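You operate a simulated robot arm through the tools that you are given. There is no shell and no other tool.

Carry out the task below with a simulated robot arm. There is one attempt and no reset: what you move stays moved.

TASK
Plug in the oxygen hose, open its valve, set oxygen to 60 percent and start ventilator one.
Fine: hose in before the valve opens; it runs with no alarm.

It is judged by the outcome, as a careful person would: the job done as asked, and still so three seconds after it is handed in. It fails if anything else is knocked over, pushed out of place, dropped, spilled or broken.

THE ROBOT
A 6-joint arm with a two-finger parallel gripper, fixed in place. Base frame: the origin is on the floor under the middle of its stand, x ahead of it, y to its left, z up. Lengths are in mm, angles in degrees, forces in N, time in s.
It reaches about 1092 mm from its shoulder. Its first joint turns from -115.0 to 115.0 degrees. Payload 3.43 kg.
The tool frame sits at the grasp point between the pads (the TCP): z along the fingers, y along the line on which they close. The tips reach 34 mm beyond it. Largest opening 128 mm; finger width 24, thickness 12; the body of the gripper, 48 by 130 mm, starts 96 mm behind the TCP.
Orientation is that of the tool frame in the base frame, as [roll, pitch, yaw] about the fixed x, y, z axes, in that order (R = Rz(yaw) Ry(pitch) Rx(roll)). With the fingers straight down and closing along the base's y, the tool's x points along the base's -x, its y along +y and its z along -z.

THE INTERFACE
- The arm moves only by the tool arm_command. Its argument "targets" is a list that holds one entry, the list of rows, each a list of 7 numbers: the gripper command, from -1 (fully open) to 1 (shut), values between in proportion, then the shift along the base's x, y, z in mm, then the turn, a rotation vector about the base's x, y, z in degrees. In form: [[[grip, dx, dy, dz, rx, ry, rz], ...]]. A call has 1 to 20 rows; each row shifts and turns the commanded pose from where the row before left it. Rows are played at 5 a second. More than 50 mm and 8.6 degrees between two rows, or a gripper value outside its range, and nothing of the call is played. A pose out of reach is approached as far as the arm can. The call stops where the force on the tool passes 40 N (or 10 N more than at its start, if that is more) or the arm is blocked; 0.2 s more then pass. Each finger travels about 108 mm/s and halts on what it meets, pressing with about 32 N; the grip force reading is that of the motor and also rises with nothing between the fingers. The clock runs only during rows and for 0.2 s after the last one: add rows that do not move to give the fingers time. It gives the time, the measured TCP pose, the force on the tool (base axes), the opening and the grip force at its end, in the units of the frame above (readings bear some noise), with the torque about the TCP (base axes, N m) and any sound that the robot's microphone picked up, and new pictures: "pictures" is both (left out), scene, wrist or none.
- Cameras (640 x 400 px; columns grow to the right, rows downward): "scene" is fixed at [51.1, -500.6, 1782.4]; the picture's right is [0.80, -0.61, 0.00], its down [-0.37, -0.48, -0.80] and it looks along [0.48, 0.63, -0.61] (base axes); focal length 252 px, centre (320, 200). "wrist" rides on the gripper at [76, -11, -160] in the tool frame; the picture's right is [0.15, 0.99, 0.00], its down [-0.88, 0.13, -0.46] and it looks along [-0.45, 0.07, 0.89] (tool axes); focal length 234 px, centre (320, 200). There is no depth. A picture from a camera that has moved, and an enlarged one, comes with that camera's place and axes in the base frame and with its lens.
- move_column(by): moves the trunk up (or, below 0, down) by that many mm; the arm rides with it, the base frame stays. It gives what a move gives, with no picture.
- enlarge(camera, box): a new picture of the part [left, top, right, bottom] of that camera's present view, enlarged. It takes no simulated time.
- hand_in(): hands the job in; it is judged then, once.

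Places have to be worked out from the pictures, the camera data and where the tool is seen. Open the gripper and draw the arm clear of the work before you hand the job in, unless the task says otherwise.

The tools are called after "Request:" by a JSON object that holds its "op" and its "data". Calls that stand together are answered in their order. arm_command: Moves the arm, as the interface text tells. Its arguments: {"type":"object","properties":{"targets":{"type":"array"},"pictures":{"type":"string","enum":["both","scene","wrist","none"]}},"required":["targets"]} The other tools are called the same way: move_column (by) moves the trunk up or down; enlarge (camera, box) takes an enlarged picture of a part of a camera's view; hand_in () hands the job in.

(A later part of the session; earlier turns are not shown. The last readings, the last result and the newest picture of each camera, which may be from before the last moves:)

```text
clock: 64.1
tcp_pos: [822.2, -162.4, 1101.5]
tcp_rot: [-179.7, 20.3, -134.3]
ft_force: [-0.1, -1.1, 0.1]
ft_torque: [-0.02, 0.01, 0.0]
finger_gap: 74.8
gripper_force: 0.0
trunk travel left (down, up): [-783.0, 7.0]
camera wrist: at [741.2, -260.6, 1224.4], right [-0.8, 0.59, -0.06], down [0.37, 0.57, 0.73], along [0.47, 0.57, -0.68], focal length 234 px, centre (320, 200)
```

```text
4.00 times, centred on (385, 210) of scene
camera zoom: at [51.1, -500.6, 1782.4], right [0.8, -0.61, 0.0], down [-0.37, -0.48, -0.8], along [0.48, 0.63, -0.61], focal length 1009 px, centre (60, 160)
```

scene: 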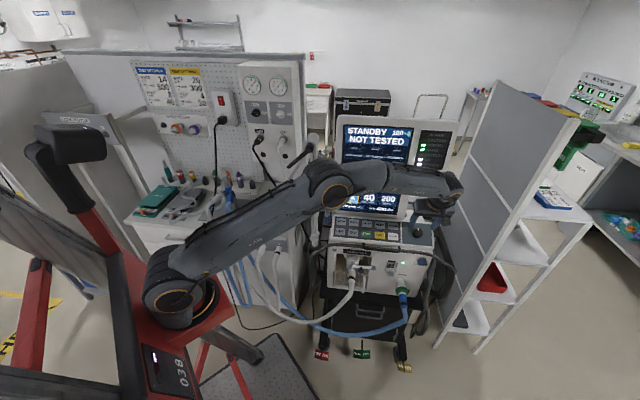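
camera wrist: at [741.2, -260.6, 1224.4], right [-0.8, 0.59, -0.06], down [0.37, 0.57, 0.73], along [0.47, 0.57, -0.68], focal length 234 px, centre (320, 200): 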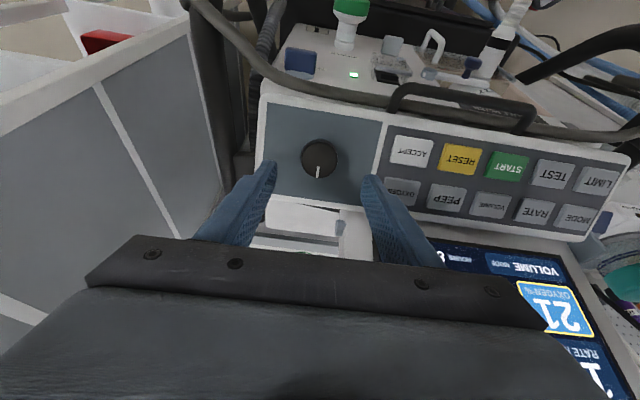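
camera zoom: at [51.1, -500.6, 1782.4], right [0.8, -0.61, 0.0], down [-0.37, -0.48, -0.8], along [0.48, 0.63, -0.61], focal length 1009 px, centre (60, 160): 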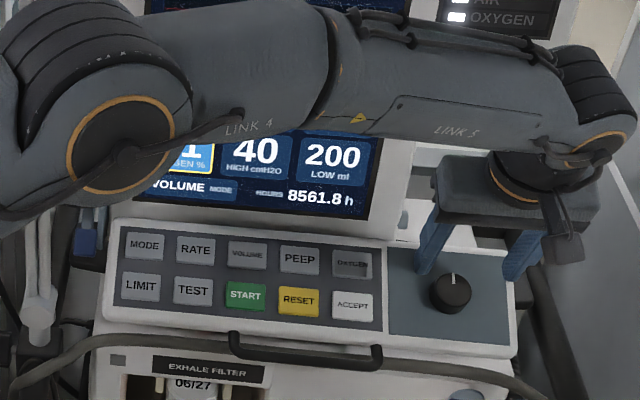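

The dial is on the tool axis within about 1 mm, and the wrist camera shows OXYGEN 21 % highlighted. I descend 54 mm along the axis so the fingers straddle the dial.

Request:
{"op": "arm_command", "data": {"targets": [[[-0.17, 4.7, 4.1, -16.9, 0, 0, 0], [-0.17, 4.7, 4.1, -16.9, 0, 0, 0], [-0.17, 2.4, 2.2, -8.4, 0, 0, 0], [-0.17, 2.4, 2.2, -8.4, 0, 0, 0], [-0.17, 0, 0, 0, 0, 0, 0]]], "pictures": "wrist"}}

Request:
{"op": "enlarge", "data": {"camera": "wrist", "box": [220, 80, 420, 240]}}

```text
clock: 65.3
tcp_pos: [835.5, -150.3, 1049.8]
tcp_rot: [-179.5, 20.2, -134.3]
ft_force: [0.0, -0.8, -0.1]
ft_torque: [0.01, 0.02, -0.01]
finger_gap: 74.8
gripper_force: 0.0
trunk travel left (down, up): [-783.0, 7.0]
camera wrist: at [754.3, -249.1, 1173.8], right [-0.8, 0.59, -0.06], down [0.37, 0.57, 0.73], along [0.47, 0.57, -0.68], focal length 234 px, centre (320, 200)
```

wrist: 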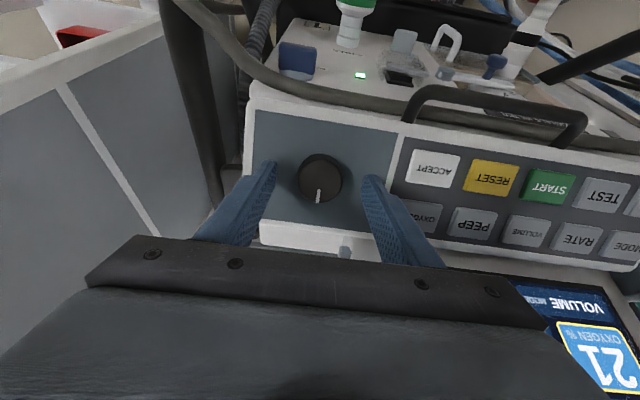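

```text
2.50 times, centred on (320, 160) of wrist
camera zoom: at [754.3, -249.1, 1173.8], right [-0.8, 0.59, -0.06], down [0.37, 0.57, 0.73], along [0.47, 0.57, -0.68], focal length 585 px, centre (320, 300)
```

zoom: 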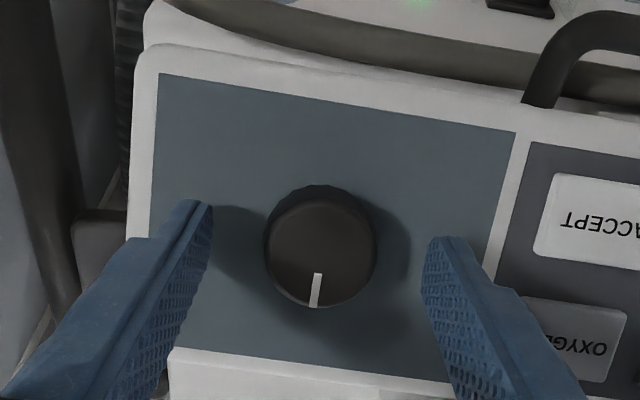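

The dial top is now 12 mm inside the fingertips and centred. I close on it.

Request:
{"op": "arm_command", "data": {"targets": [[[0.3, 0, 0, 0, 0, 0, 0], [1, 0, 0, 0, 0, 0, 0], [1, 0, 0, 0, 0, 0, 0], [1, 0, 0, 0, 0, 0, 0]]], "pictures": "wrist"}}

```text
clock: 66.3
tcp_pos: [835.3, -151.0, 1049.4]
tcp_rot: [-179.7, 20.3, -134.3]
ft_force: [0.4, -0.9, -0.2]
ft_torque: [0.05, 0.0, -0.02]
finger_gap: 39.0
gripper_force: 31.9
trunk travel left (down, up): [-783.0, 7.0]
camera wrist: at [754.2, -249.1, 1173.9], right [-0.8, 0.59, -0.06], down [0.37, 0.57, 0.73], along [0.47, 0.57, -0.68], focal length 234 px, centre (320, 200)
```

wrist: 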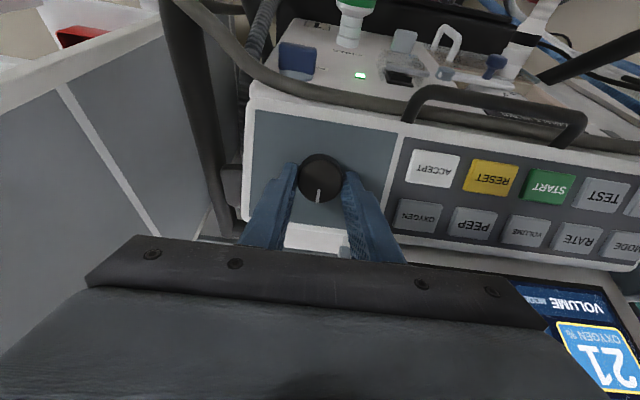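

The dial is gripped (39 mm) with no side load. I turn 24° clockwise to learn the step size.

Request:
{"op": "arm_command", "data": {"targets": [[[1, 0, 0, 0, 1.98, 1.95, -7.5], [1, 0, 0, 0, 1.98, 1.95, -7.5], [1, 0, 0, 0, 1.98, 1.95, -7.5], [1, 0, 0, 0, 0, 0, 0]]]}}

Request:
{"op": "enlarge", "data": {"camera": "scene", "box": [320, 160, 450, 260]}}

```text
clock: 67.3
tcp_pos: [835.8, -150.6, 1050.7]
tcp_rot: [171.7, 18.5, -159.7]
ft_force: [-8.7, -2.5, 4.4]
ft_torque: [0.08, 1.09, 0.42]
finger_gap: 38.9
gripper_force: 31.8
trunk travel left (down, up): [-783.0, 7.0]
camera wrist: at [733.2, -225.3, 1174.7], right [-0.51, 0.85, 0.09], down [0.62, 0.3, 0.73], along [0.59, 0.43, -0.68], focal length 234 px, centre (320, 200)
```

scene: 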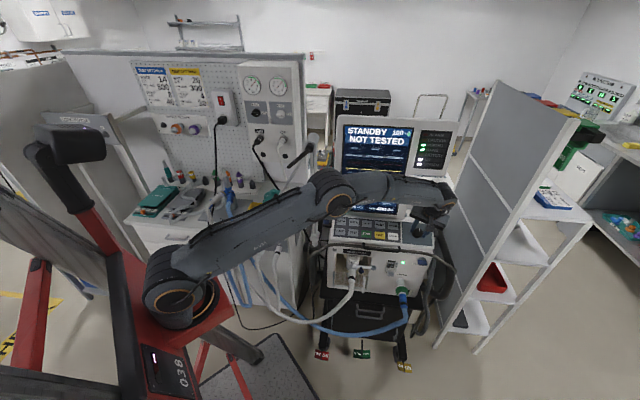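
wrist: 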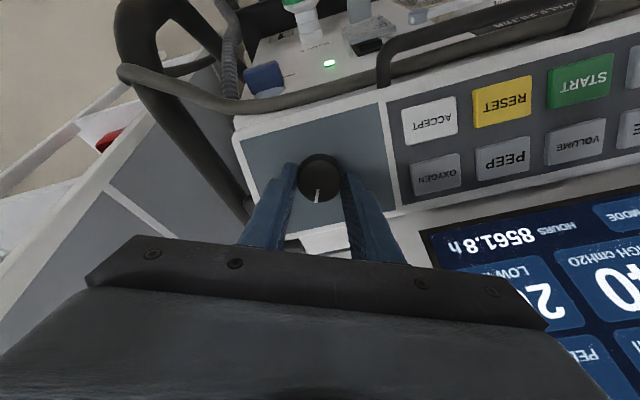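

```text
4.00 times, centred on (385, 210) of scene
camera zoom: at [51.1, -500.6, 1782.4], right [0.8, -0.61, 0.0], down [-0.37, -0.48, -0.8], along [0.48, 0.63, -0.61], focal length 1009 px, centre (60, 160)
```

zoom: 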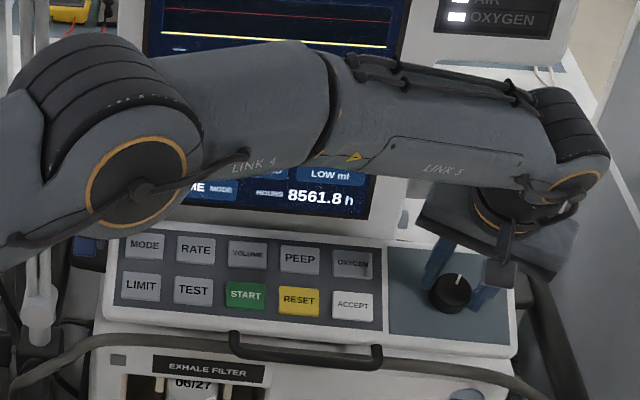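

The value field is out of both views now. I open the fingers in place and rotate back so the wrist camera can read the OXYGEN value.

Request:
{"op": "arm_command", "data": {"targets": [[[-0.17, 0, 0, 0, 0, 0, 0], [-0.17, 0, 0, 0, 0, 0, 0], [-0.17, 0, 0, 0, -1.98, -1.95, 7.5], [-0.17, 0, 0, 0, -1.98, -1.95, 7.5], [-0.17, 0, 0, 0, -1.98, -1.95, 7.5], [-0.17, 0, 0, 0, 0, 0, 0]]], "pictures": "wrist"}}

Request:
{"op": "enlarge", "data": {"camera": "wrist", "box": [480, 250, 640, 400]}}

Request:
{"op": "enlarge", "data": {"camera": "wrist", "box": [220, 80, 420, 240]}}

```text
clock: 68.7
tcp_pos: [835.6, -148.1, 1049.8]
tcp_rot: [-179.7, 20.2, -134.2]
ft_force: [-0.5, -0.1, -0.4]
ft_torque: [-0.03, 0.01, 0.03]
finger_gap: 75.1
gripper_force: 0.2
trunk travel left (down, up): [-783.0, 7.0]
camera wrist: at [755.4, -247.5, 1173.6], right [-0.8, 0.59, -0.06], down [0.37, 0.57, 0.73], along [0.47, 0.57, -0.68], focal length 234 px, centre (320, 200)
```

wrist: 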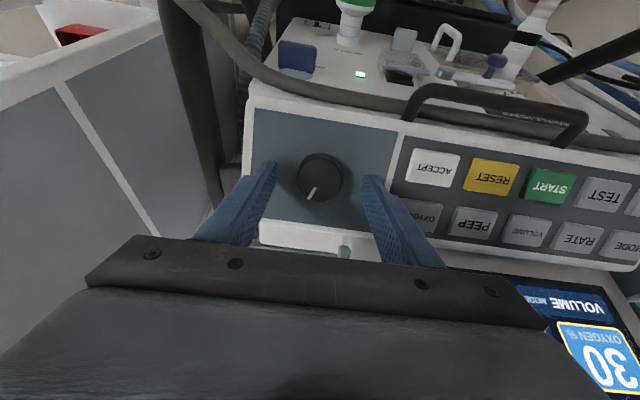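

```text
2.67 times, centred on (560, 325) of wrist
camera zoom: at [755.4, -247.5, 1173.6], right [-0.8, 0.59, -0.06], down [0.37, 0.57, 0.73], along [0.47, 0.57, -0.68], focal length 624 px, centre (-320, -133)
```

zoom: 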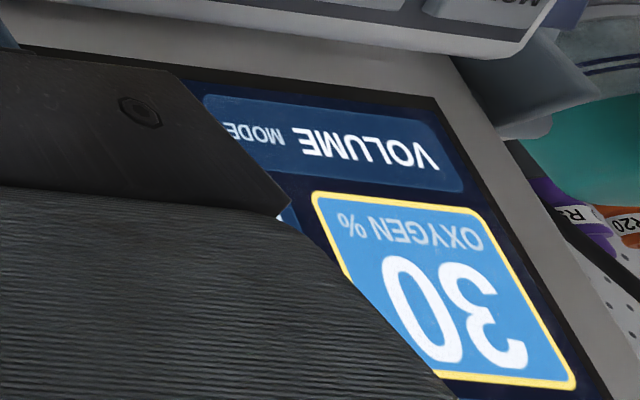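

```text
2.50 times, centred on (320, 160) of wrist
camera zoom: at [755.4, -247.5, 1173.6], right [-0.8, 0.59, -0.06], down [0.37, 0.57, 0.73], along [0.47, 0.57, -0.68], focal length 585 px, centre (320, 300)
```

zoom: 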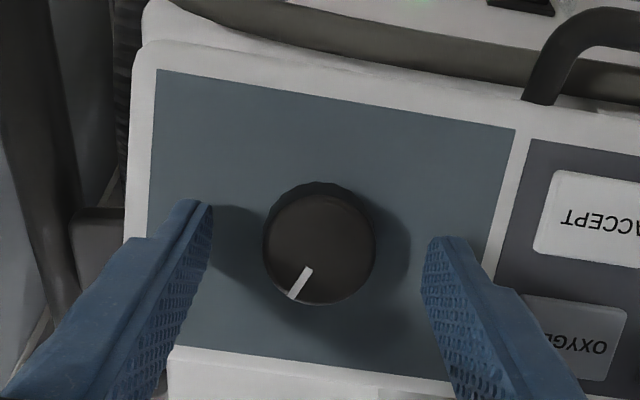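

24° gave +9 (30 % now), so about 2.6° per percent. I grip again and turn 40°, which should give about 45 %.

Request:
{"op": "arm_command", "data": {"targets": [[[0.3, 0, 0, 0, 0, 0, 0], [1, 0, 0, 0, 0, 0, 0], [1, 0, 0, 0, 0, 0, 0], [1, 0, 0, 0, 1.98, 1.95, -7.5], [1, 0, 0, 0, 1.98, 1.95, -7.5], [1, 0, 0, 0, 1.98, 1.95, -7.5], [1, 0, 0, 0, 1.98, 1.95, -7.5], [1, 0, 0, 0, 1.98, 1.95, -7.5], [1, 0, 0, 0, 0, 0, 0], [-0.17, 0, 0, 0, 0, 0, 0], [-0.17, 0, 0, 0, 0, 0, 0], [-0.17, 0, 0, 0, -1.98, -1.95, 7.5], [-0.17, 0, 0, 0, -1.98, -1.95, 7.5], [-0.17, 0, 0, 0, -1.98, -1.95, 7.5], [-0.17, 0, 0, 0, -1.98, -1.95, 7.5], [-0.17, 0, 0, 0, -1.98, -1.95, 7.5], [-0.17, 0, 0, 0, 0, 0, 0]]], "pictures": "wrist"}}

Request:
{"op": "enlarge", "data": {"camera": "wrist", "box": [480, 250, 640, 400]}}

Request:
{"op": "enlarge", "data": {"camera": "wrist", "box": [220, 80, 420, 240]}}

```text
clock: 72.3
tcp_pos: [836.0, -147.8, 1050.1]
tcp_rot: [-179.5, 20.2, -134.2]
ft_force: [0.5, -0.7, 0.2]
ft_torque: [-0.02, -0.01, 0.0]
finger_gap: 74.8
gripper_force: 0.0
trunk travel left (down, up): [-783.0, 7.0]
camera wrist: at [755.6, -247.2, 1173.3], right [-0.8, 0.59, -0.06], down [0.37, 0.57, 0.73], along [0.47, 0.57, -0.68], focal length 234 px, centre (320, 200)
```

wrist: 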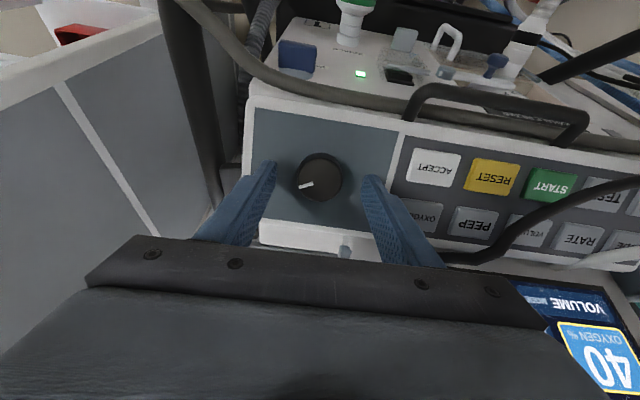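

```text
2.67 times, centred on (560, 325) of wrist
camera zoom: at [755.6, -247.2, 1173.3], right [-0.8, 0.59, -0.06], down [0.37, 0.57, 0.73], along [0.47, 0.57, -0.68], focal length 624 px, centre (-320, -133)
```

zoom: 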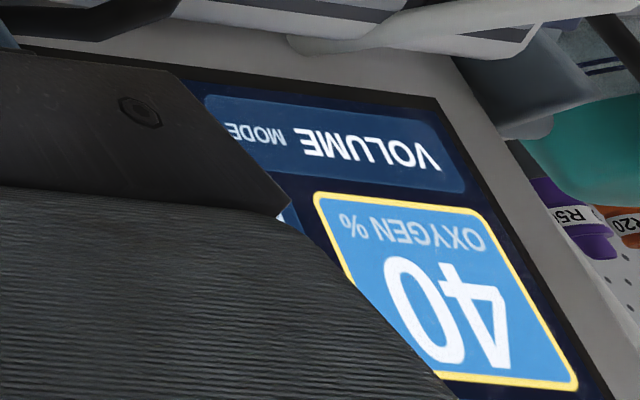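

```text
2.50 times, centred on (320, 160) of wrist
camera zoom: at [755.6, -247.2, 1173.3], right [-0.8, 0.59, -0.06], down [0.37, 0.57, 0.73], along [0.47, 0.57, -0.68], focal length 585 px, centre (320, 300)
```

zoom: 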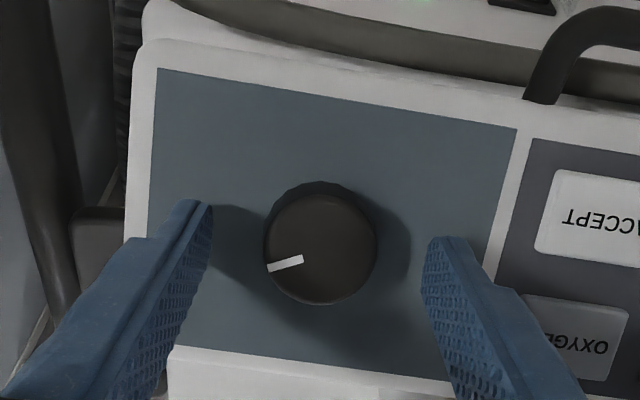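

The value is 40 %, so the dial seems to step 5 % per about 15°. However, a black curved object has appeared over the buttons in the wrist view, so I check the scene before going on.

Request:
{"op": "arm_command", "data": {"targets": [[[-0.17, 0, 0, 0, 0, 0, 0]]]}}

Request:
{"op": "enlarge", "data": {"camera": "scene", "box": [230, 90, 470, 270]}}

Request:
{"op": "enlarge", "data": {"camera": "wrist", "box": [400, 120, 640, 300]}}

```text
clock: 72.7
tcp_pos: [836.4, -147.4, 1050.4]
tcp_rot: [-179.6, 20.3, -134.3]
ft_force: [-0.6, -0.4, 0.0]
ft_torque: [0.01, -0.01, 0.0]
finger_gap: 74.8
gripper_force: 0.1
trunk travel left (down, up): [-783.0, 7.0]
camera wrist: at [755.5, -247.2, 1173.3], right [-0.8, 0.59, -0.06], down [0.37, 0.57, 0.73], along [0.47, 0.57, -0.68], focal length 234 px, centre (320, 200)
```

scene: 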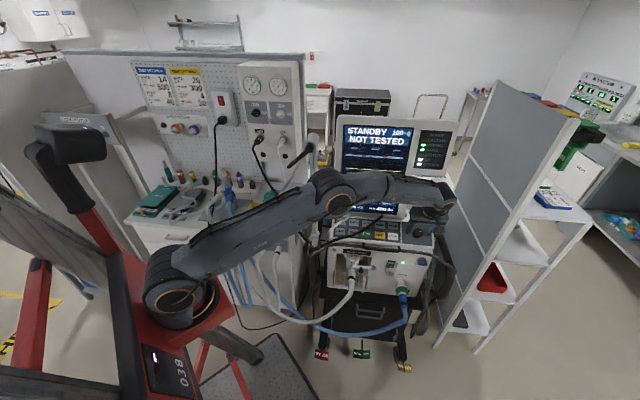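
wrist: 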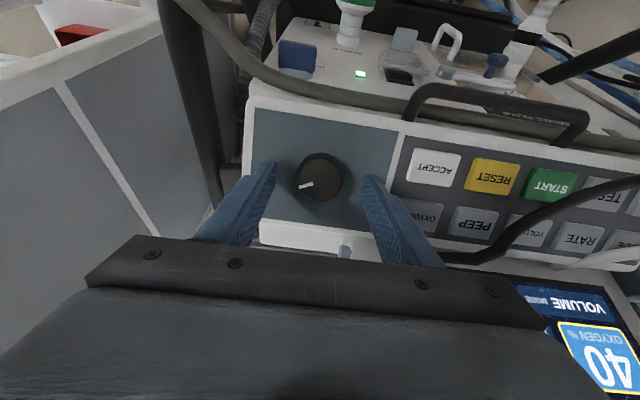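

```text
2.22 times, centred on (350, 180) of scene
camera zoom: at [51.1, -500.6, 1782.4], right [0.8, -0.61, 0.0], down [-0.37, -0.48, -0.8], along [0.48, 0.63, -0.61], focal length 560 px, centre (253, 244)
```

zoom: 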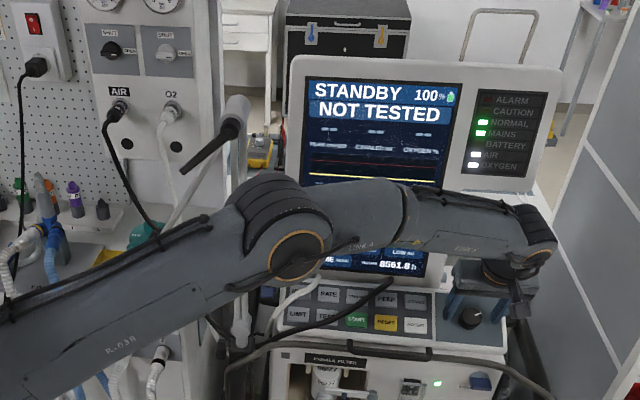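

```text
2.22 times, centred on (520, 210) of wrist
camera zoom: at [755.5, -247.2, 1173.3], right [-0.8, 0.59, -0.06], down [0.37, 0.57, 0.73], along [0.47, 0.57, -0.68], focal length 520 px, centre (-124, 178)
```

zoom: 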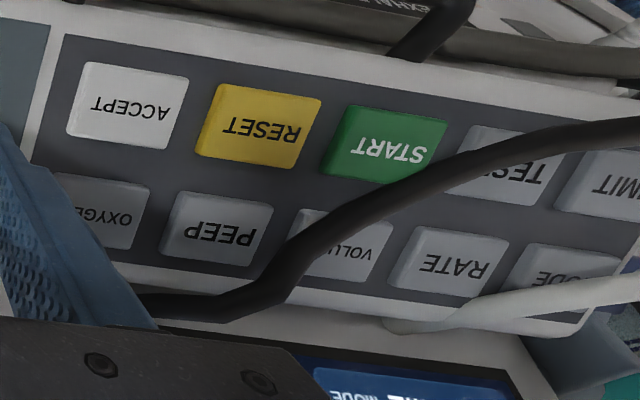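

A black and a white hose now seem to lie across the panel. I look more closely at where they come from.

Request:
{"op": "enlarge", "data": {"camera": "scene", "box": [270, 180, 420, 280]}}

Request:
{"op": "enlarge", "data": {"camera": "scene", "box": [220, 130, 330, 230]}}

Request:
{"op": "enlarge", "data": {"camera": "scene", "box": [200, 200, 340, 340]}}

```text
4.00 times, centred on (345, 230) of scene
camera zoom: at [51.1, -500.6, 1782.4], right [0.8, -0.61, 0.0], down [-0.37, -0.48, -0.8], along [0.48, 0.63, -0.61], focal length 1009 px, centre (220, 80)
```

zoom: 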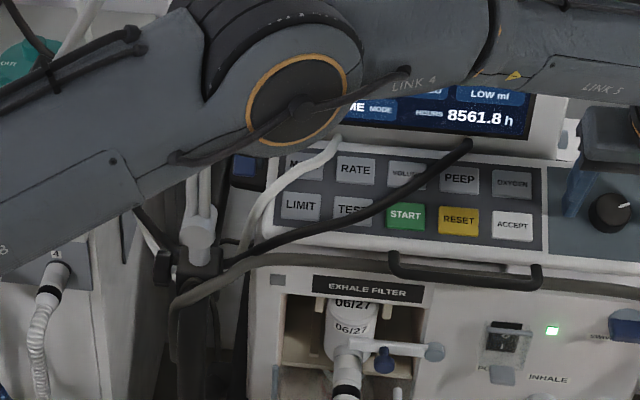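

```text
4.00 times, centred on (275, 180) of scene
camera zoom: at [51.1, -500.6, 1782.4], right [0.8, -0.61, 0.0], down [-0.37, -0.48, -0.8], along [0.48, 0.63, -0.61], focal length 1009 px, centre (500, 280)
```

zoom: 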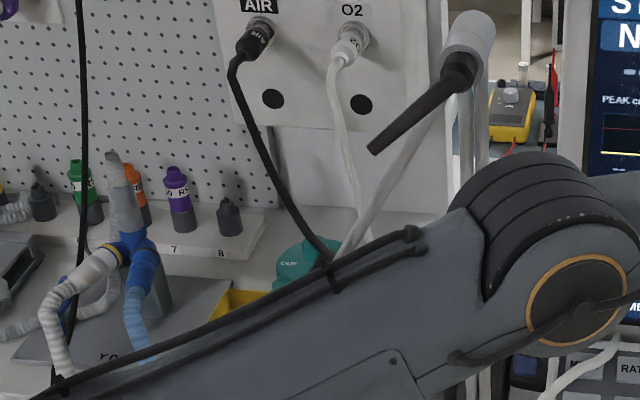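

```text
2.86 times, centred on (270, 270) of scene
camera zoom: at [51.1, -500.6, 1782.4], right [0.8, -0.61, 0.0], down [-0.37, -0.48, -0.8], along [0.48, 0.63, -0.61], focal length 720 px, centre (463, 0)
```

zoom: 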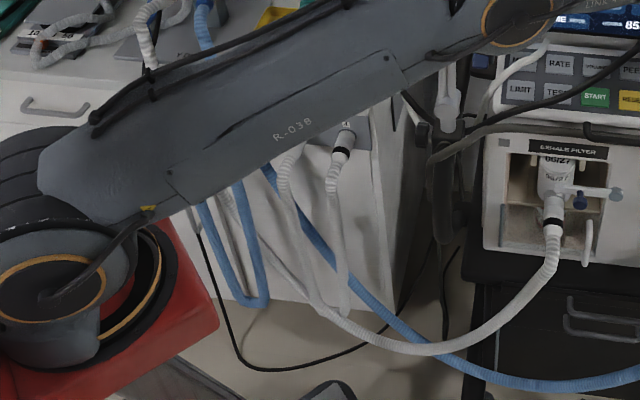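

The hanger and the ventilator itself have not moved. The supply hoses have settled across part of the panel, away from my hand. I continue with the dial, turn another 40° and read the value.

Request:
{"op": "arm_command", "data": {"targets": [[[0.3, 0, 0, 0, 0, 0, 0], [1, 0, 0, 0, 0, 0, 0], [1, 0, 0, 0, 0, 0, 0], [1, 0, 0, 0, 1.98, 1.95, -7.5], [1, 0, 0, 0, 1.98, 1.95, -7.5], [1, 0, 0, 0, 1.98, 1.95, -7.5], [1, 0, 0, 0, 1.98, 1.95, -7.5], [1, 0, 0, 0, 1.98, 1.95, -7.5], [1, 0, 0, 0, 0, 0, 0]]]}}

Request:
{"op": "enlarge", "data": {"camera": "scene", "box": [270, 180, 420, 280]}}

```text
clock: 74.7
tcp_pos: [836.0, -149.9, 1050.8]
tcp_rot: [166.8, 15.7, -176.3]
ft_force: [3.5, -8.4, 4.8]
ft_torque: [0.12, -0.13, 0.08]
finger_gap: 39.4
gripper_force: 32.3
trunk travel left (down, up): [-783.0, 7.0]
camera wrist: at [725.5, -205.1, 1176.9], right [-0.26, 0.95, 0.18], down [0.72, 0.07, 0.69], along [0.65, 0.31, -0.7], focal length 234 px, centre (320, 200)
```

scene: 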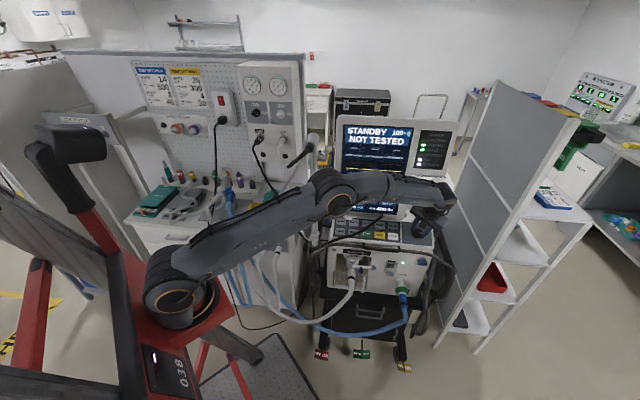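
wrist: 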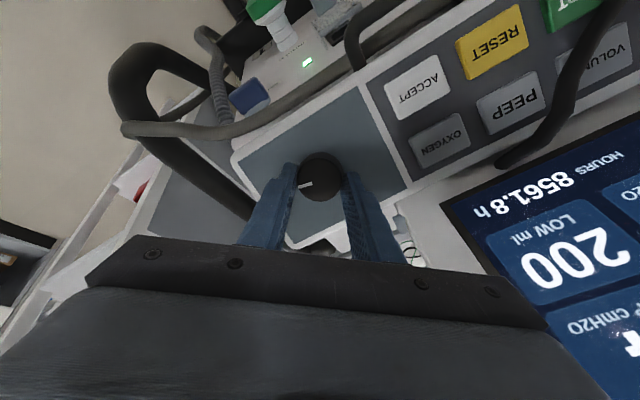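

```text
4.00 times, centred on (345, 230) of scene
camera zoom: at [51.1, -500.6, 1782.4], right [0.8, -0.61, 0.0], down [-0.37, -0.48, -0.8], along [0.48, 0.63, -0.61], focal length 1009 px, centre (220, 80)
```

zoom: 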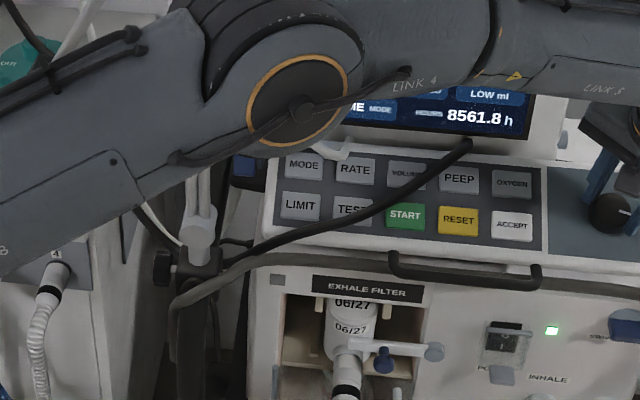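

The hoses are loose and shifting on their own; the white one has already slid back off the panel. I release the dial, turn back and read the value.

Request:
{"op": "arm_command", "data": {"targets": [[[-0.17, 0, 0, 0, 0, 0, 0], [-0.17, 0, 0, 0, 0, 0, 0], [-0.17, 0, 0, 0, -1.98, -1.95, 7.5], [-0.17, 0, 0, 0, -1.98, -1.95, 7.5], [-0.17, 0, 0, 0, -1.98, -1.95, 7.5], [-0.17, 0, 0, 0, -1.98, -1.95, 7.5], [-0.17, 0, 0, 0, -1.98, -1.95, 7.5], [-0.17, 0, 0, 0, 0, 0, 0]]], "pictures": "wrist"}}

Request:
{"op": "enlarge", "data": {"camera": "wrist", "box": [480, 250, 640, 400]}}

Request:
{"op": "enlarge", "data": {"camera": "wrist", "box": [220, 80, 420, 240]}}

```text
clock: 76.5
tcp_pos: [836.9, -149.0, 1050.1]
tcp_rot: [-179.6, 20.2, -134.2]
ft_force: [0.4, -0.3, -0.2]
ft_torque: [-0.02, -0.03, -0.01]
finger_gap: 74.8
gripper_force: 0.0
trunk travel left (down, up): [-783.0, 7.0]
camera wrist: at [755.4, -247.7, 1174.5], right [-0.8, 0.59, -0.06], down [0.37, 0.57, 0.73], along [0.47, 0.57, -0.68], focal length 234 px, centre (320, 200)
```

wrist: 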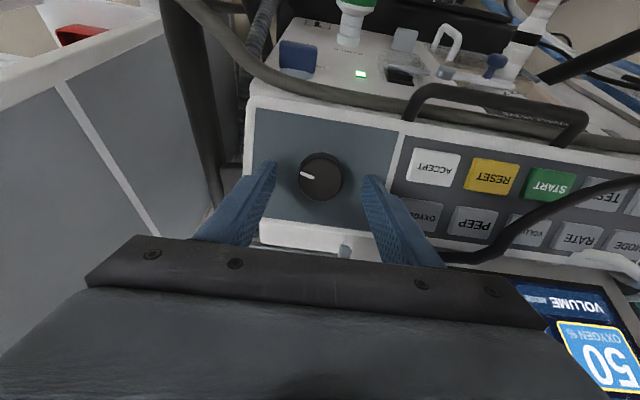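

```text
2.67 times, centred on (560, 325) of wrist
camera zoom: at [755.4, -247.7, 1174.5], right [-0.8, 0.59, -0.06], down [0.37, 0.57, 0.73], along [0.47, 0.57, -0.68], focal length 624 px, centre (-320, -133)
```

zoom: 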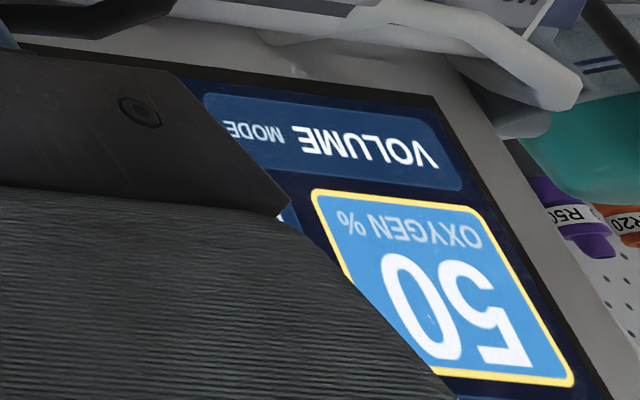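

```text
2.50 times, centred on (320, 160) of wrist
camera zoom: at [755.4, -247.7, 1174.5], right [-0.8, 0.59, -0.06], down [0.37, 0.57, 0.73], along [0.47, 0.57, -0.68], focal length 585 px, centre (320, 300)
```

zoom: 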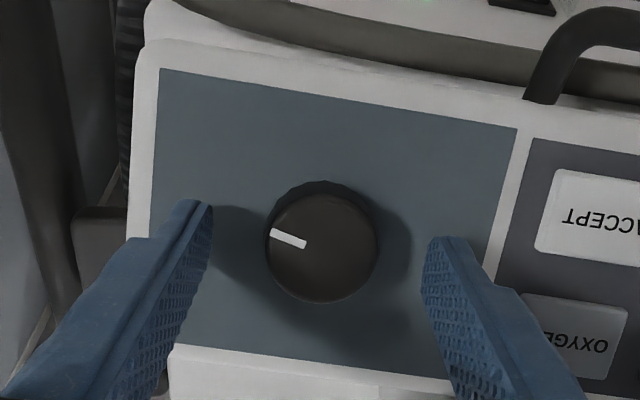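

It reads 50 % now. The steps are 5 or 10 % wide, so I turn another 28° and check.

Request:
{"op": "arm_command", "data": {"targets": [[[0.3, 0, 0, 0, 0, 0, 0], [1, 0, 0, 0, 0, 0, 0], [1, 0, 0, 0, 0, 0, 0], [1, 0, 0, 0, 1.73, 1.7, -6.57], [1, 0, 0, 0, 1.73, 1.7, -6.57], [1, 0, 0, 0, 1.73, 1.7, -6.57], [1, 0, 0, 0, 1.73, 1.7, -6.57], [1, 0, 0, 0, 0, 0, 0], [-0.17, 0, 0, 0, 0, 0, 0], [-0.17, 0, 0, 0, 0, 0, 0], [-0.17, 0, 0, 0, -1.73, -1.7, 6.57], [-0.17, 0, 0, 0, -1.73, -1.7, 6.57], [-0.17, 0, 0, 0, -1.73, -1.7, 6.57], [-0.17, 0, 0, 0, -1.73, -1.7, 6.57], [-0.17, 0, 0, 0, 0, 0, 0]]], "pictures": "wrist"}}

Request:
{"op": "enlarge", "data": {"camera": "wrist", "box": [480, 250, 640, 400]}}

Request:
{"op": "enlarge", "data": {"camera": "wrist", "box": [220, 80, 420, 240]}}

```text
clock: 79.7
tcp_pos: [835.6, -150.0, 1051.4]
tcp_rot: [-179.5, 20.3, -134.2]
ft_force: [-0.3, 0.4, 0.0]
ft_torque: [0.01, 0.03, 0.02]
finger_gap: 74.9
gripper_force: 0.1
trunk travel left (down, up): [-783.0, 7.0]
camera wrist: at [754.1, -248.3, 1173.8], right [-0.8, 0.59, -0.06], down [0.37, 0.57, 0.73], along [0.47, 0.57, -0.68], focal length 234 px, centre (320, 200)
```

wrist: 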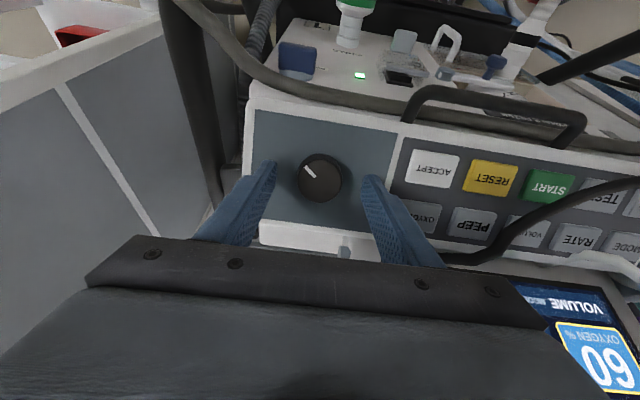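

```text
2.67 times, centred on (560, 325) of wrist
camera zoom: at [754.1, -248.3, 1173.8], right [-0.8, 0.59, -0.06], down [0.37, 0.57, 0.73], along [0.47, 0.57, -0.68], focal length 624 px, centre (-320, -133)
```

zoom: 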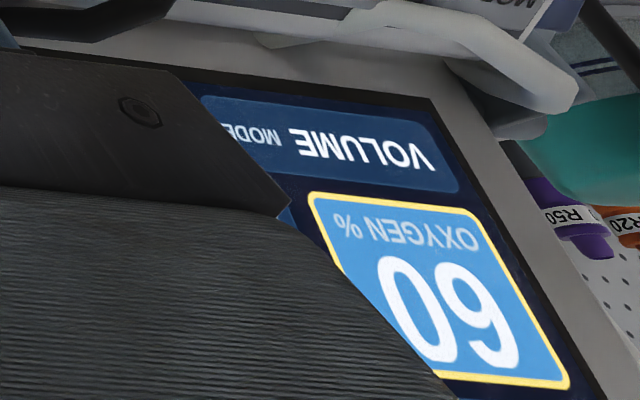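

```text
2.50 times, centred on (320, 160) of wrist
camera zoom: at [754.1, -248.3, 1173.8], right [-0.8, 0.59, -0.06], down [0.37, 0.57, 0.73], along [0.47, 0.57, -0.68], focal length 585 px, centre (320, 300)
```

zoom: 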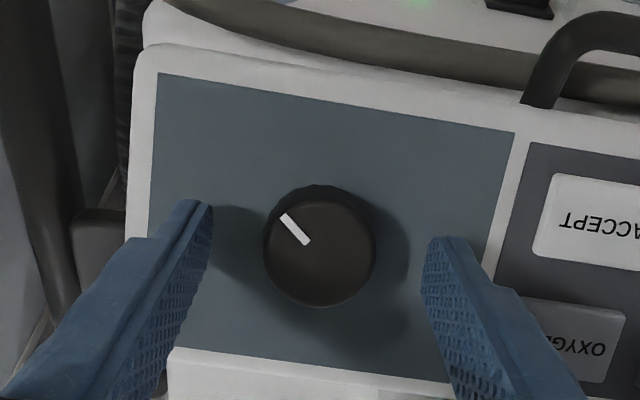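

The field reads 60 % (upside down in this view). I lift off the dial, close the fingers and go above ACCEPT, which is clear of the hoses.

Request:
{"op": "arm_command", "data": {"targets": [[[-0.17, -6.2, -6.1, 23.5, 0, 0, 0], [-0.17, -6.2, -6.1, 23.5, 0, 0, 0], [0.5, -27, 20, 0, 0, 0, 0], [1, -27, 20, -4, 0, 0, 0], [1, -26.5, 20.4, -5, 0, 0, 0], [1, 0, 0, 0, 0, 0, 0]]]}}

Request:
{"op": "enlarge", "data": {"camera": "wrist", "box": [200, 60, 480, 260]}}

Request:
{"op": "enlarge", "data": {"camera": "scene", "box": [290, 150, 450, 270]}}

```text
clock: 81.1
tcp_pos: [743.9, -102.9, 1087.9]
tcp_rot: [-179.5, 20.2, -134.3]
ft_force: [0.0, 0.4, 0.0]
ft_torque: [0.0, 0.0, 0.0]
finger_gap: 0.0
gripper_force: 32.1
trunk travel left (down, up): [-783.0, 7.0]
camera wrist: at [662.4, -201.7, 1211.2], right [-0.8, 0.59, -0.06], down [0.37, 0.57, 0.73], along [0.47, 0.57, -0.68], focal length 234 px, centre (320, 200)
```

scene: 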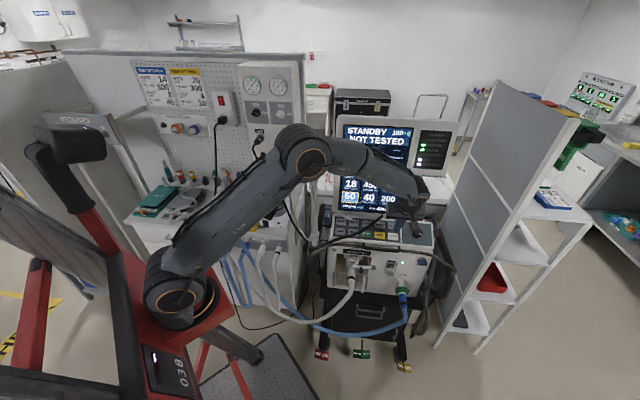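
wrist: 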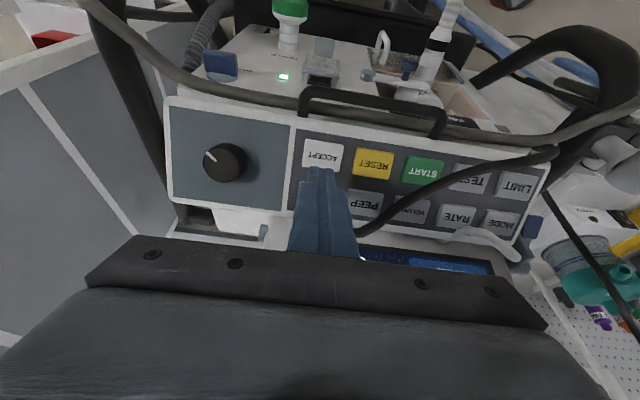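

```text
2.00 times, centred on (340, 160) of wrist
camera zoom: at [662.4, -201.7, 1211.2], right [-0.8, 0.59, -0.06], down [0.37, 0.57, 0.73], along [0.47, 0.57, -0.68], focal length 468 px, centre (280, 280)
```

zoom: 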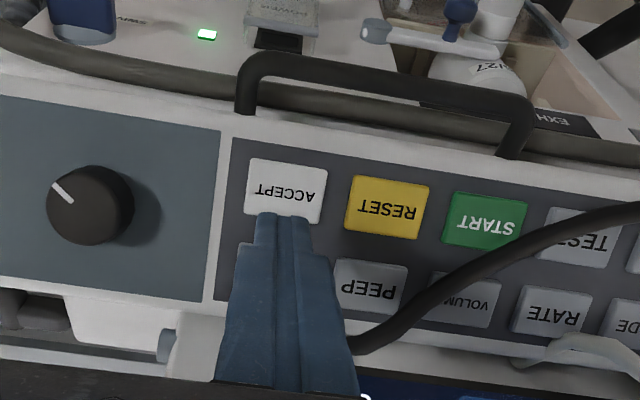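

```text
3.33 times, centred on (370, 210) of scene
camera zoom: at [51.1, -500.6, 1782.4], right [0.8, -0.61, 0.0], down [-0.37, -0.48, -0.8], along [0.48, 0.63, -0.61], focal length 841 px, centre (153, 167)
```

zoom: 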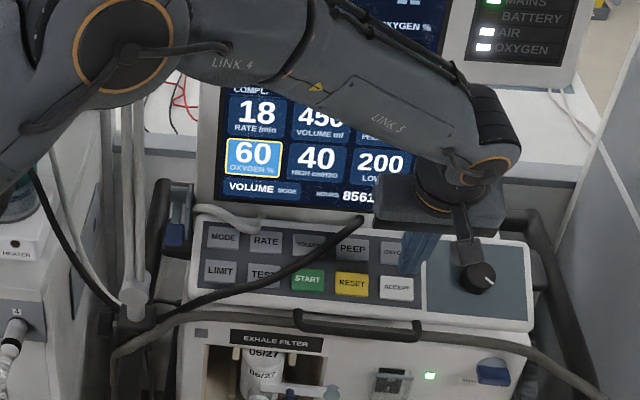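

The scene view confirms OXYGEN % 60 highlighted. I press ACCEPT.

Request:
{"op": "arm_command", "data": {"targets": [[[1, -8, -4.5, 0, 0, 0, 0], [1, 3.7, 3.65, -14.1, 0, 0, 0], [1, 3.7, 3.65, -14.1, 0, 0, 0], [1, 3.2, 3.1, -12, 0, 0, 0], [1, 1, 1, -3.75, 0, 0, 0], [1, 1, 1, -3.75, 0, 0, 0], [1, 0, 0, 0, 0, 0, 0]]]}}

Request:
{"op": "enlarge", "data": {"camera": "scene", "box": [320, 110, 470, 260]}}

```text
clock: 82.7
tcp_pos: [748.8, -94.4, 1040.5]
tcp_rot: [-179.6, 20.2, -134.2]
ft_force: [0.5, 1.0, 0.8]
ft_torque: [-0.02, 0.01, 0.04]
finger_gap: 0.0
gripper_force: 32.1
trunk travel left (down, up): [-783.0, 7.0]
camera wrist: at [667.4, -193.5, 1163.9], right [-0.8, 0.59, -0.06], down [0.37, 0.57, 0.73], along [0.47, 0.57, -0.68], focal length 234 px, centre (320, 200)
```

scene: 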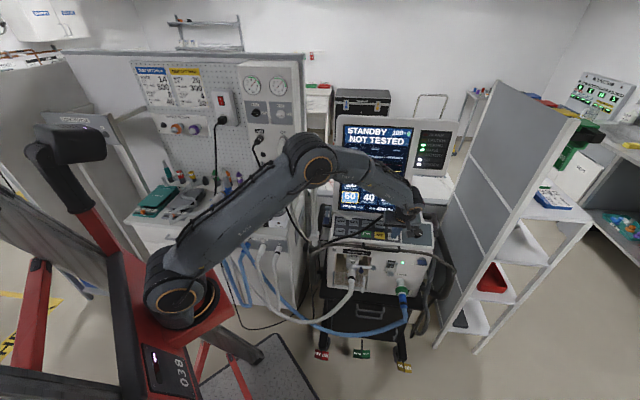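
wrist: 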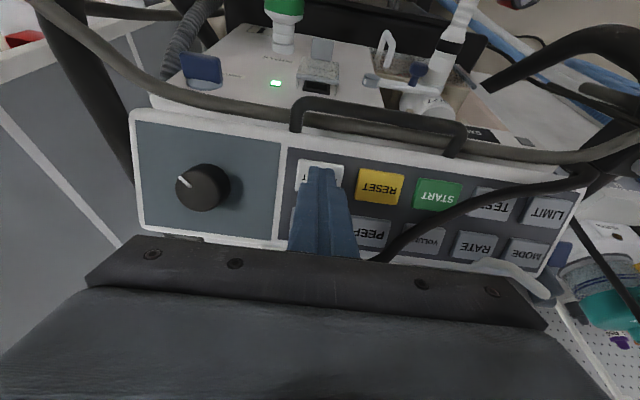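

```text
2.67 times, centred on (395, 185) of scene
camera zoom: at [51.1, -500.6, 1782.4], right [0.8, -0.61, 0.0], down [-0.37, -0.48, -0.8], along [0.48, 0.63, -0.61], focal length 672 px, centre (120, 240)
```

zoom: 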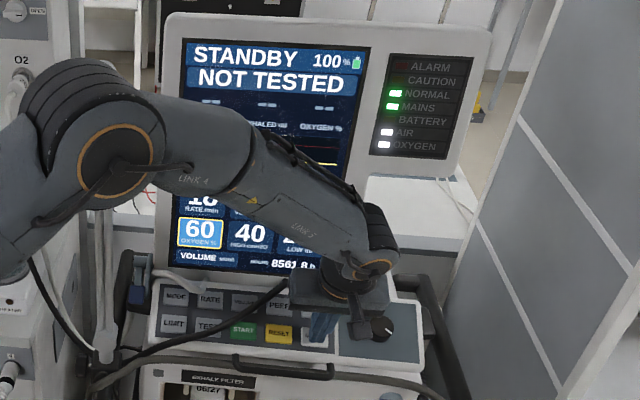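

No contact yet. I go down further in small steps.

Request:
{"op": "arm_command", "data": {"targets": [[[1, 0.6, 0.6, -2.4, 0, 0, 0], [1, 0.6, 0.6, -2.4, 0, 0, 0], [1, 0.6, 0.6, -2.4, 0, 0, 0], [1, 0, 0, 0, 0, 0, 0]]]}}

Request:
{"op": "enlarge", "data": {"camera": "scene", "box": [320, 110, 470, 260]}}

```text
clock: 83.7
tcp_pos: [749.9, -92.7, 1034.4]
tcp_rot: [-179.7, 20.2, -134.3]
ft_force: [-0.2, -5.3, 5.8]
ft_torque: [-0.07, -0.06, -0.11]
finger_gap: 0.1
gripper_force: 32.0
trunk travel left (down, up): [-783.0, 7.0]
heard: click
camera wrist: at [668.6, -190.9, 1157.7], right [-0.8, 0.59, -0.06], down [0.37, 0.57, 0.73], along [0.47, 0.57, -0.68], focal length 234 px, centre (320, 200)
```

scene: 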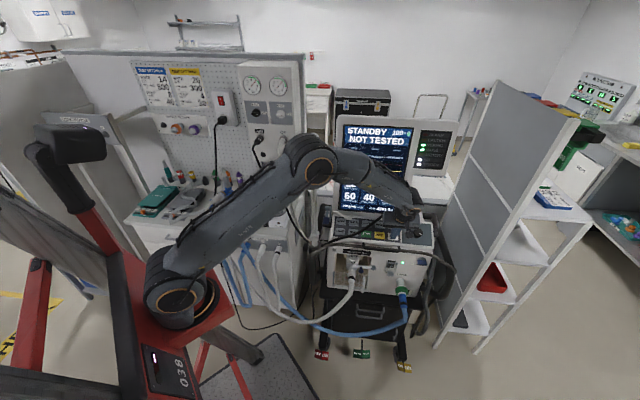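
wrist: 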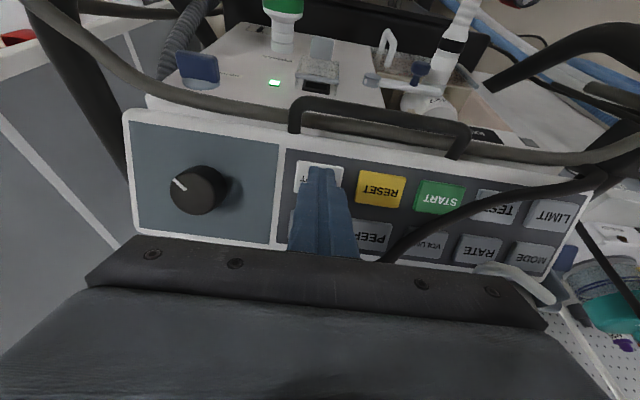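

```text
2.67 times, centred on (395, 185) of scene
camera zoom: at [51.1, -500.6, 1782.4], right [0.8, -0.61, 0.0], down [-0.37, -0.48, -0.8], along [0.48, 0.63, -0.61], focal length 672 px, centre (120, 240)
```

zoom: 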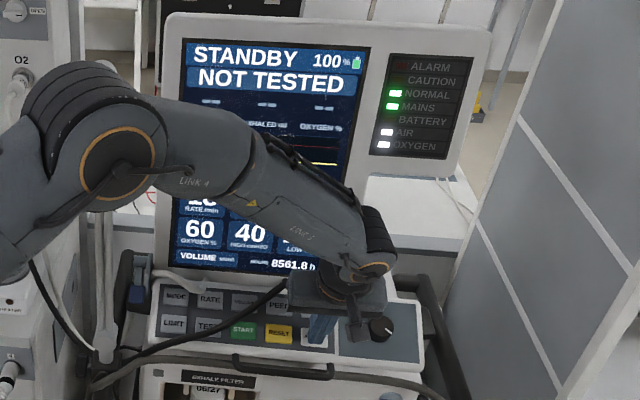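

A click was heard and 60 % is accepted, with the highlight gone. I lift away and look at the hoses relative to TEST and START.

Request:
{"op": "arm_command", "data": {"targets": [[[1, -6.2, -6.1, 23.5, 0, 0, 0], [1, -6.2, -6.1, 23.5, 0, 0, 0], [1, -9, -9, 35, 0, 0, 0], [1, -9, -9, 35, 0, 0, 0], [1, 0, 0, 0, 0, 0, 0]]]}}

Request:
{"op": "enlarge", "data": {"camera": "wrist", "box": [260, 40, 560, 240]}}

Request:
{"op": "enlarge", "data": {"camera": "scene", "box": [280, 170, 420, 270]}}

```text
clock: 84.9
tcp_pos: [717.3, -121.3, 1151.1]
tcp_rot: [-179.7, 20.2, -134.3]
ft_force: [-0.2, -0.3, 0.2]
ft_torque: [0.01, 0.03, 0.02]
finger_gap: 0.0
gripper_force: 32.2
trunk travel left (down, up): [-783.0, 7.0]
camera wrist: at [636.8, -219.5, 1274.5], right [-0.8, 0.59, -0.06], down [0.37, 0.57, 0.73], along [0.47, 0.57, -0.68], focal length 234 px, centre (320, 200)
```

scene: 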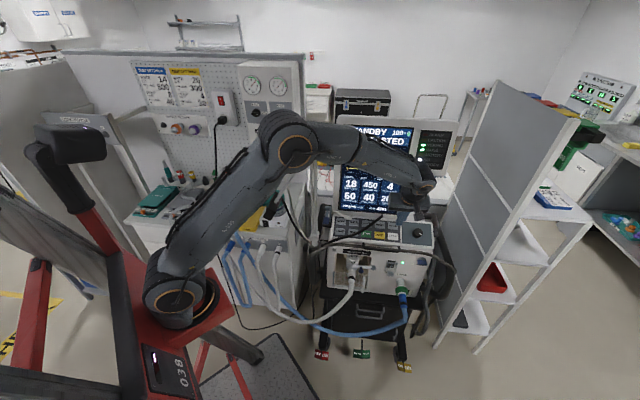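
wrist: 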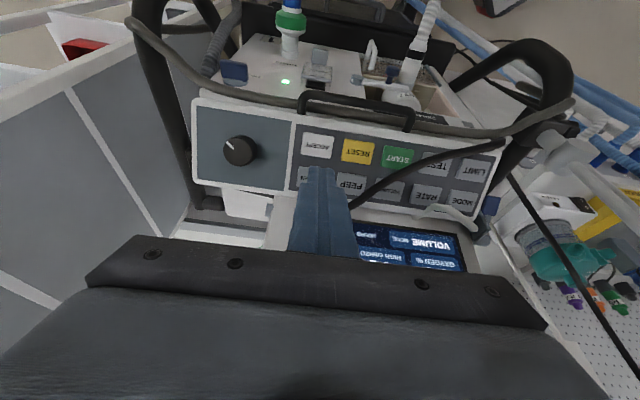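

```text
2.00 times, centred on (410, 140) of wrist
camera zoom: at [636.8, -219.5, 1274.5], right [-0.8, 0.59, -0.06], down [0.37, 0.57, 0.73], along [0.47, 0.57, -0.68], focal length 468 px, centre (140, 320)
```

zoom: 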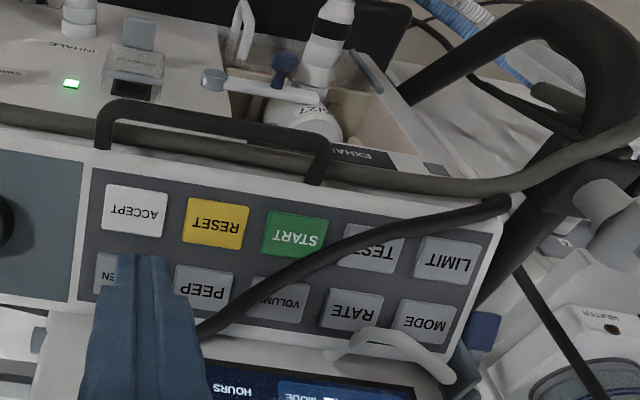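

```text
4.00 times, centred on (350, 220) of scene
camera zoom: at [51.1, -500.6, 1782.4], right [0.8, -0.61, 0.0], down [-0.37, -0.48, -0.8], along [0.48, 0.63, -0.61], focal length 1009 px, centre (200, 120)
```

zoom: 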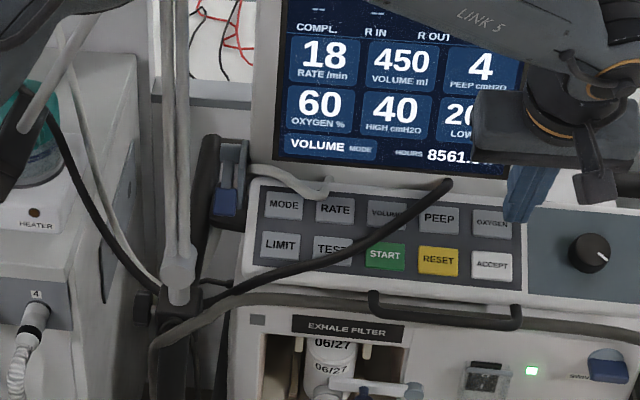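

The black hose now lies on the panel, crossing the robot side of TEST and passing just beyond START. I plan to press TEST at its free corner, with the fingertips turned 30° to lie parallel to the hose, and go above it first.

Request:
{"op": "arm_command", "data": {"targets": [[[1, -16, 24, 0, -1.24, -1.22, 4.69], [1, -16, 24, 0, -1.24, -1.22, 4.69], [1, -16, 24, 0, -1.24, -1.22, 4.69], [1, -16, 24, 0, -1.24, -1.22, 4.69], [1, -16, 24, 0, -1.24, -1.22, 4.69], [1, -17.5, 24.4, -10, -1.24, -1.22, 4.69], [1, 0, 0, -20, 0, 0, 0], [1, 0, 0, 0, 0, 0, 0]]]}}

Request:
{"op": "enlarge", "data": {"camera": "wrist", "box": [200, 60, 480, 260]}}

Request:
{"op": "enlarge", "data": {"camera": "scene", "box": [280, 150, 420, 270]}}

```text
clock: 86.7
tcp_pos: [622.0, 22.0, 1119.2]
tcp_rot: [-169.2, 17.3, -102.7]
ft_force: [0.4, -0.3, 0.7]
ft_torque: [0.02, 0.01, 0.03]
finger_gap: 0.0
gripper_force: 31.8
trunk travel left (down, up): [-783.0, 7.0]
camera wrist: at [578.1, -91.1, 1249.4], right [-0.97, 0.13, -0.22], down [-0.05, 0.75, 0.66], along [0.25, 0.65, -0.71], focal length 234 px, centre (320, 200)
```

scene: 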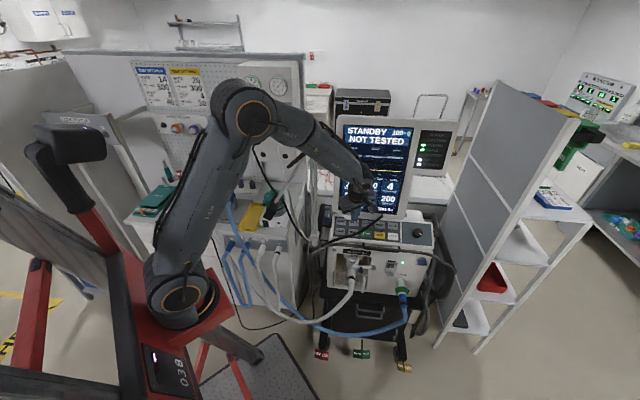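
wrist: 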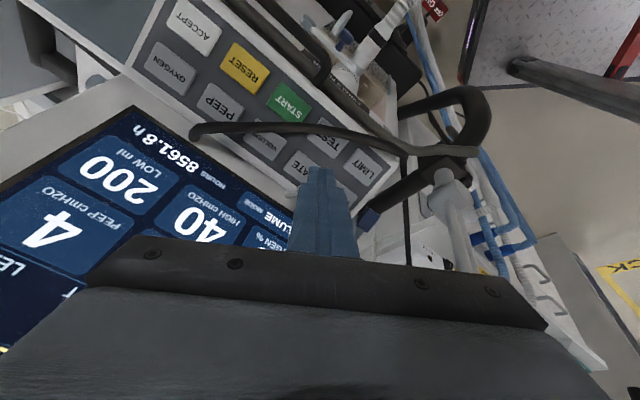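

```text
2.00 times, centred on (340, 160) of wrist
camera zoom: at [578.1, -91.1, 1249.4], right [-0.97, 0.13, -0.22], down [-0.05, 0.75, 0.66], along [0.25, 0.65, -0.71], focal length 468 px, centre (280, 280)
```

zoom: 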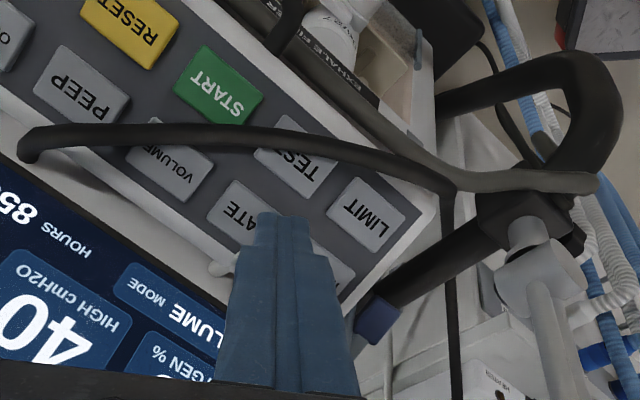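

```text
3.33 times, centred on (350, 210) of scene
camera zoom: at [51.1, -500.6, 1782.4], right [0.8, -0.61, 0.0], down [-0.37, -0.48, -0.8], along [0.48, 0.63, -0.61], focal length 841 px, centre (220, 167)
```

zoom: 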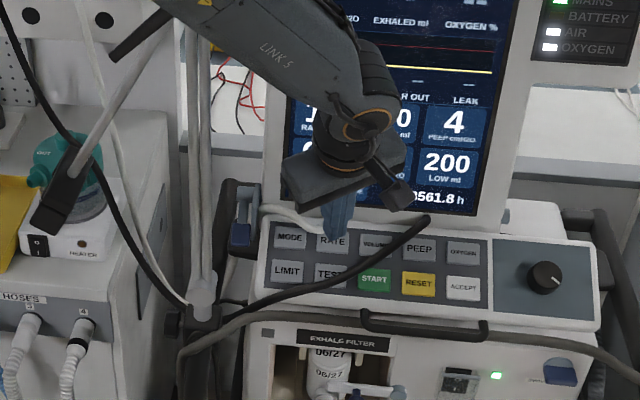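

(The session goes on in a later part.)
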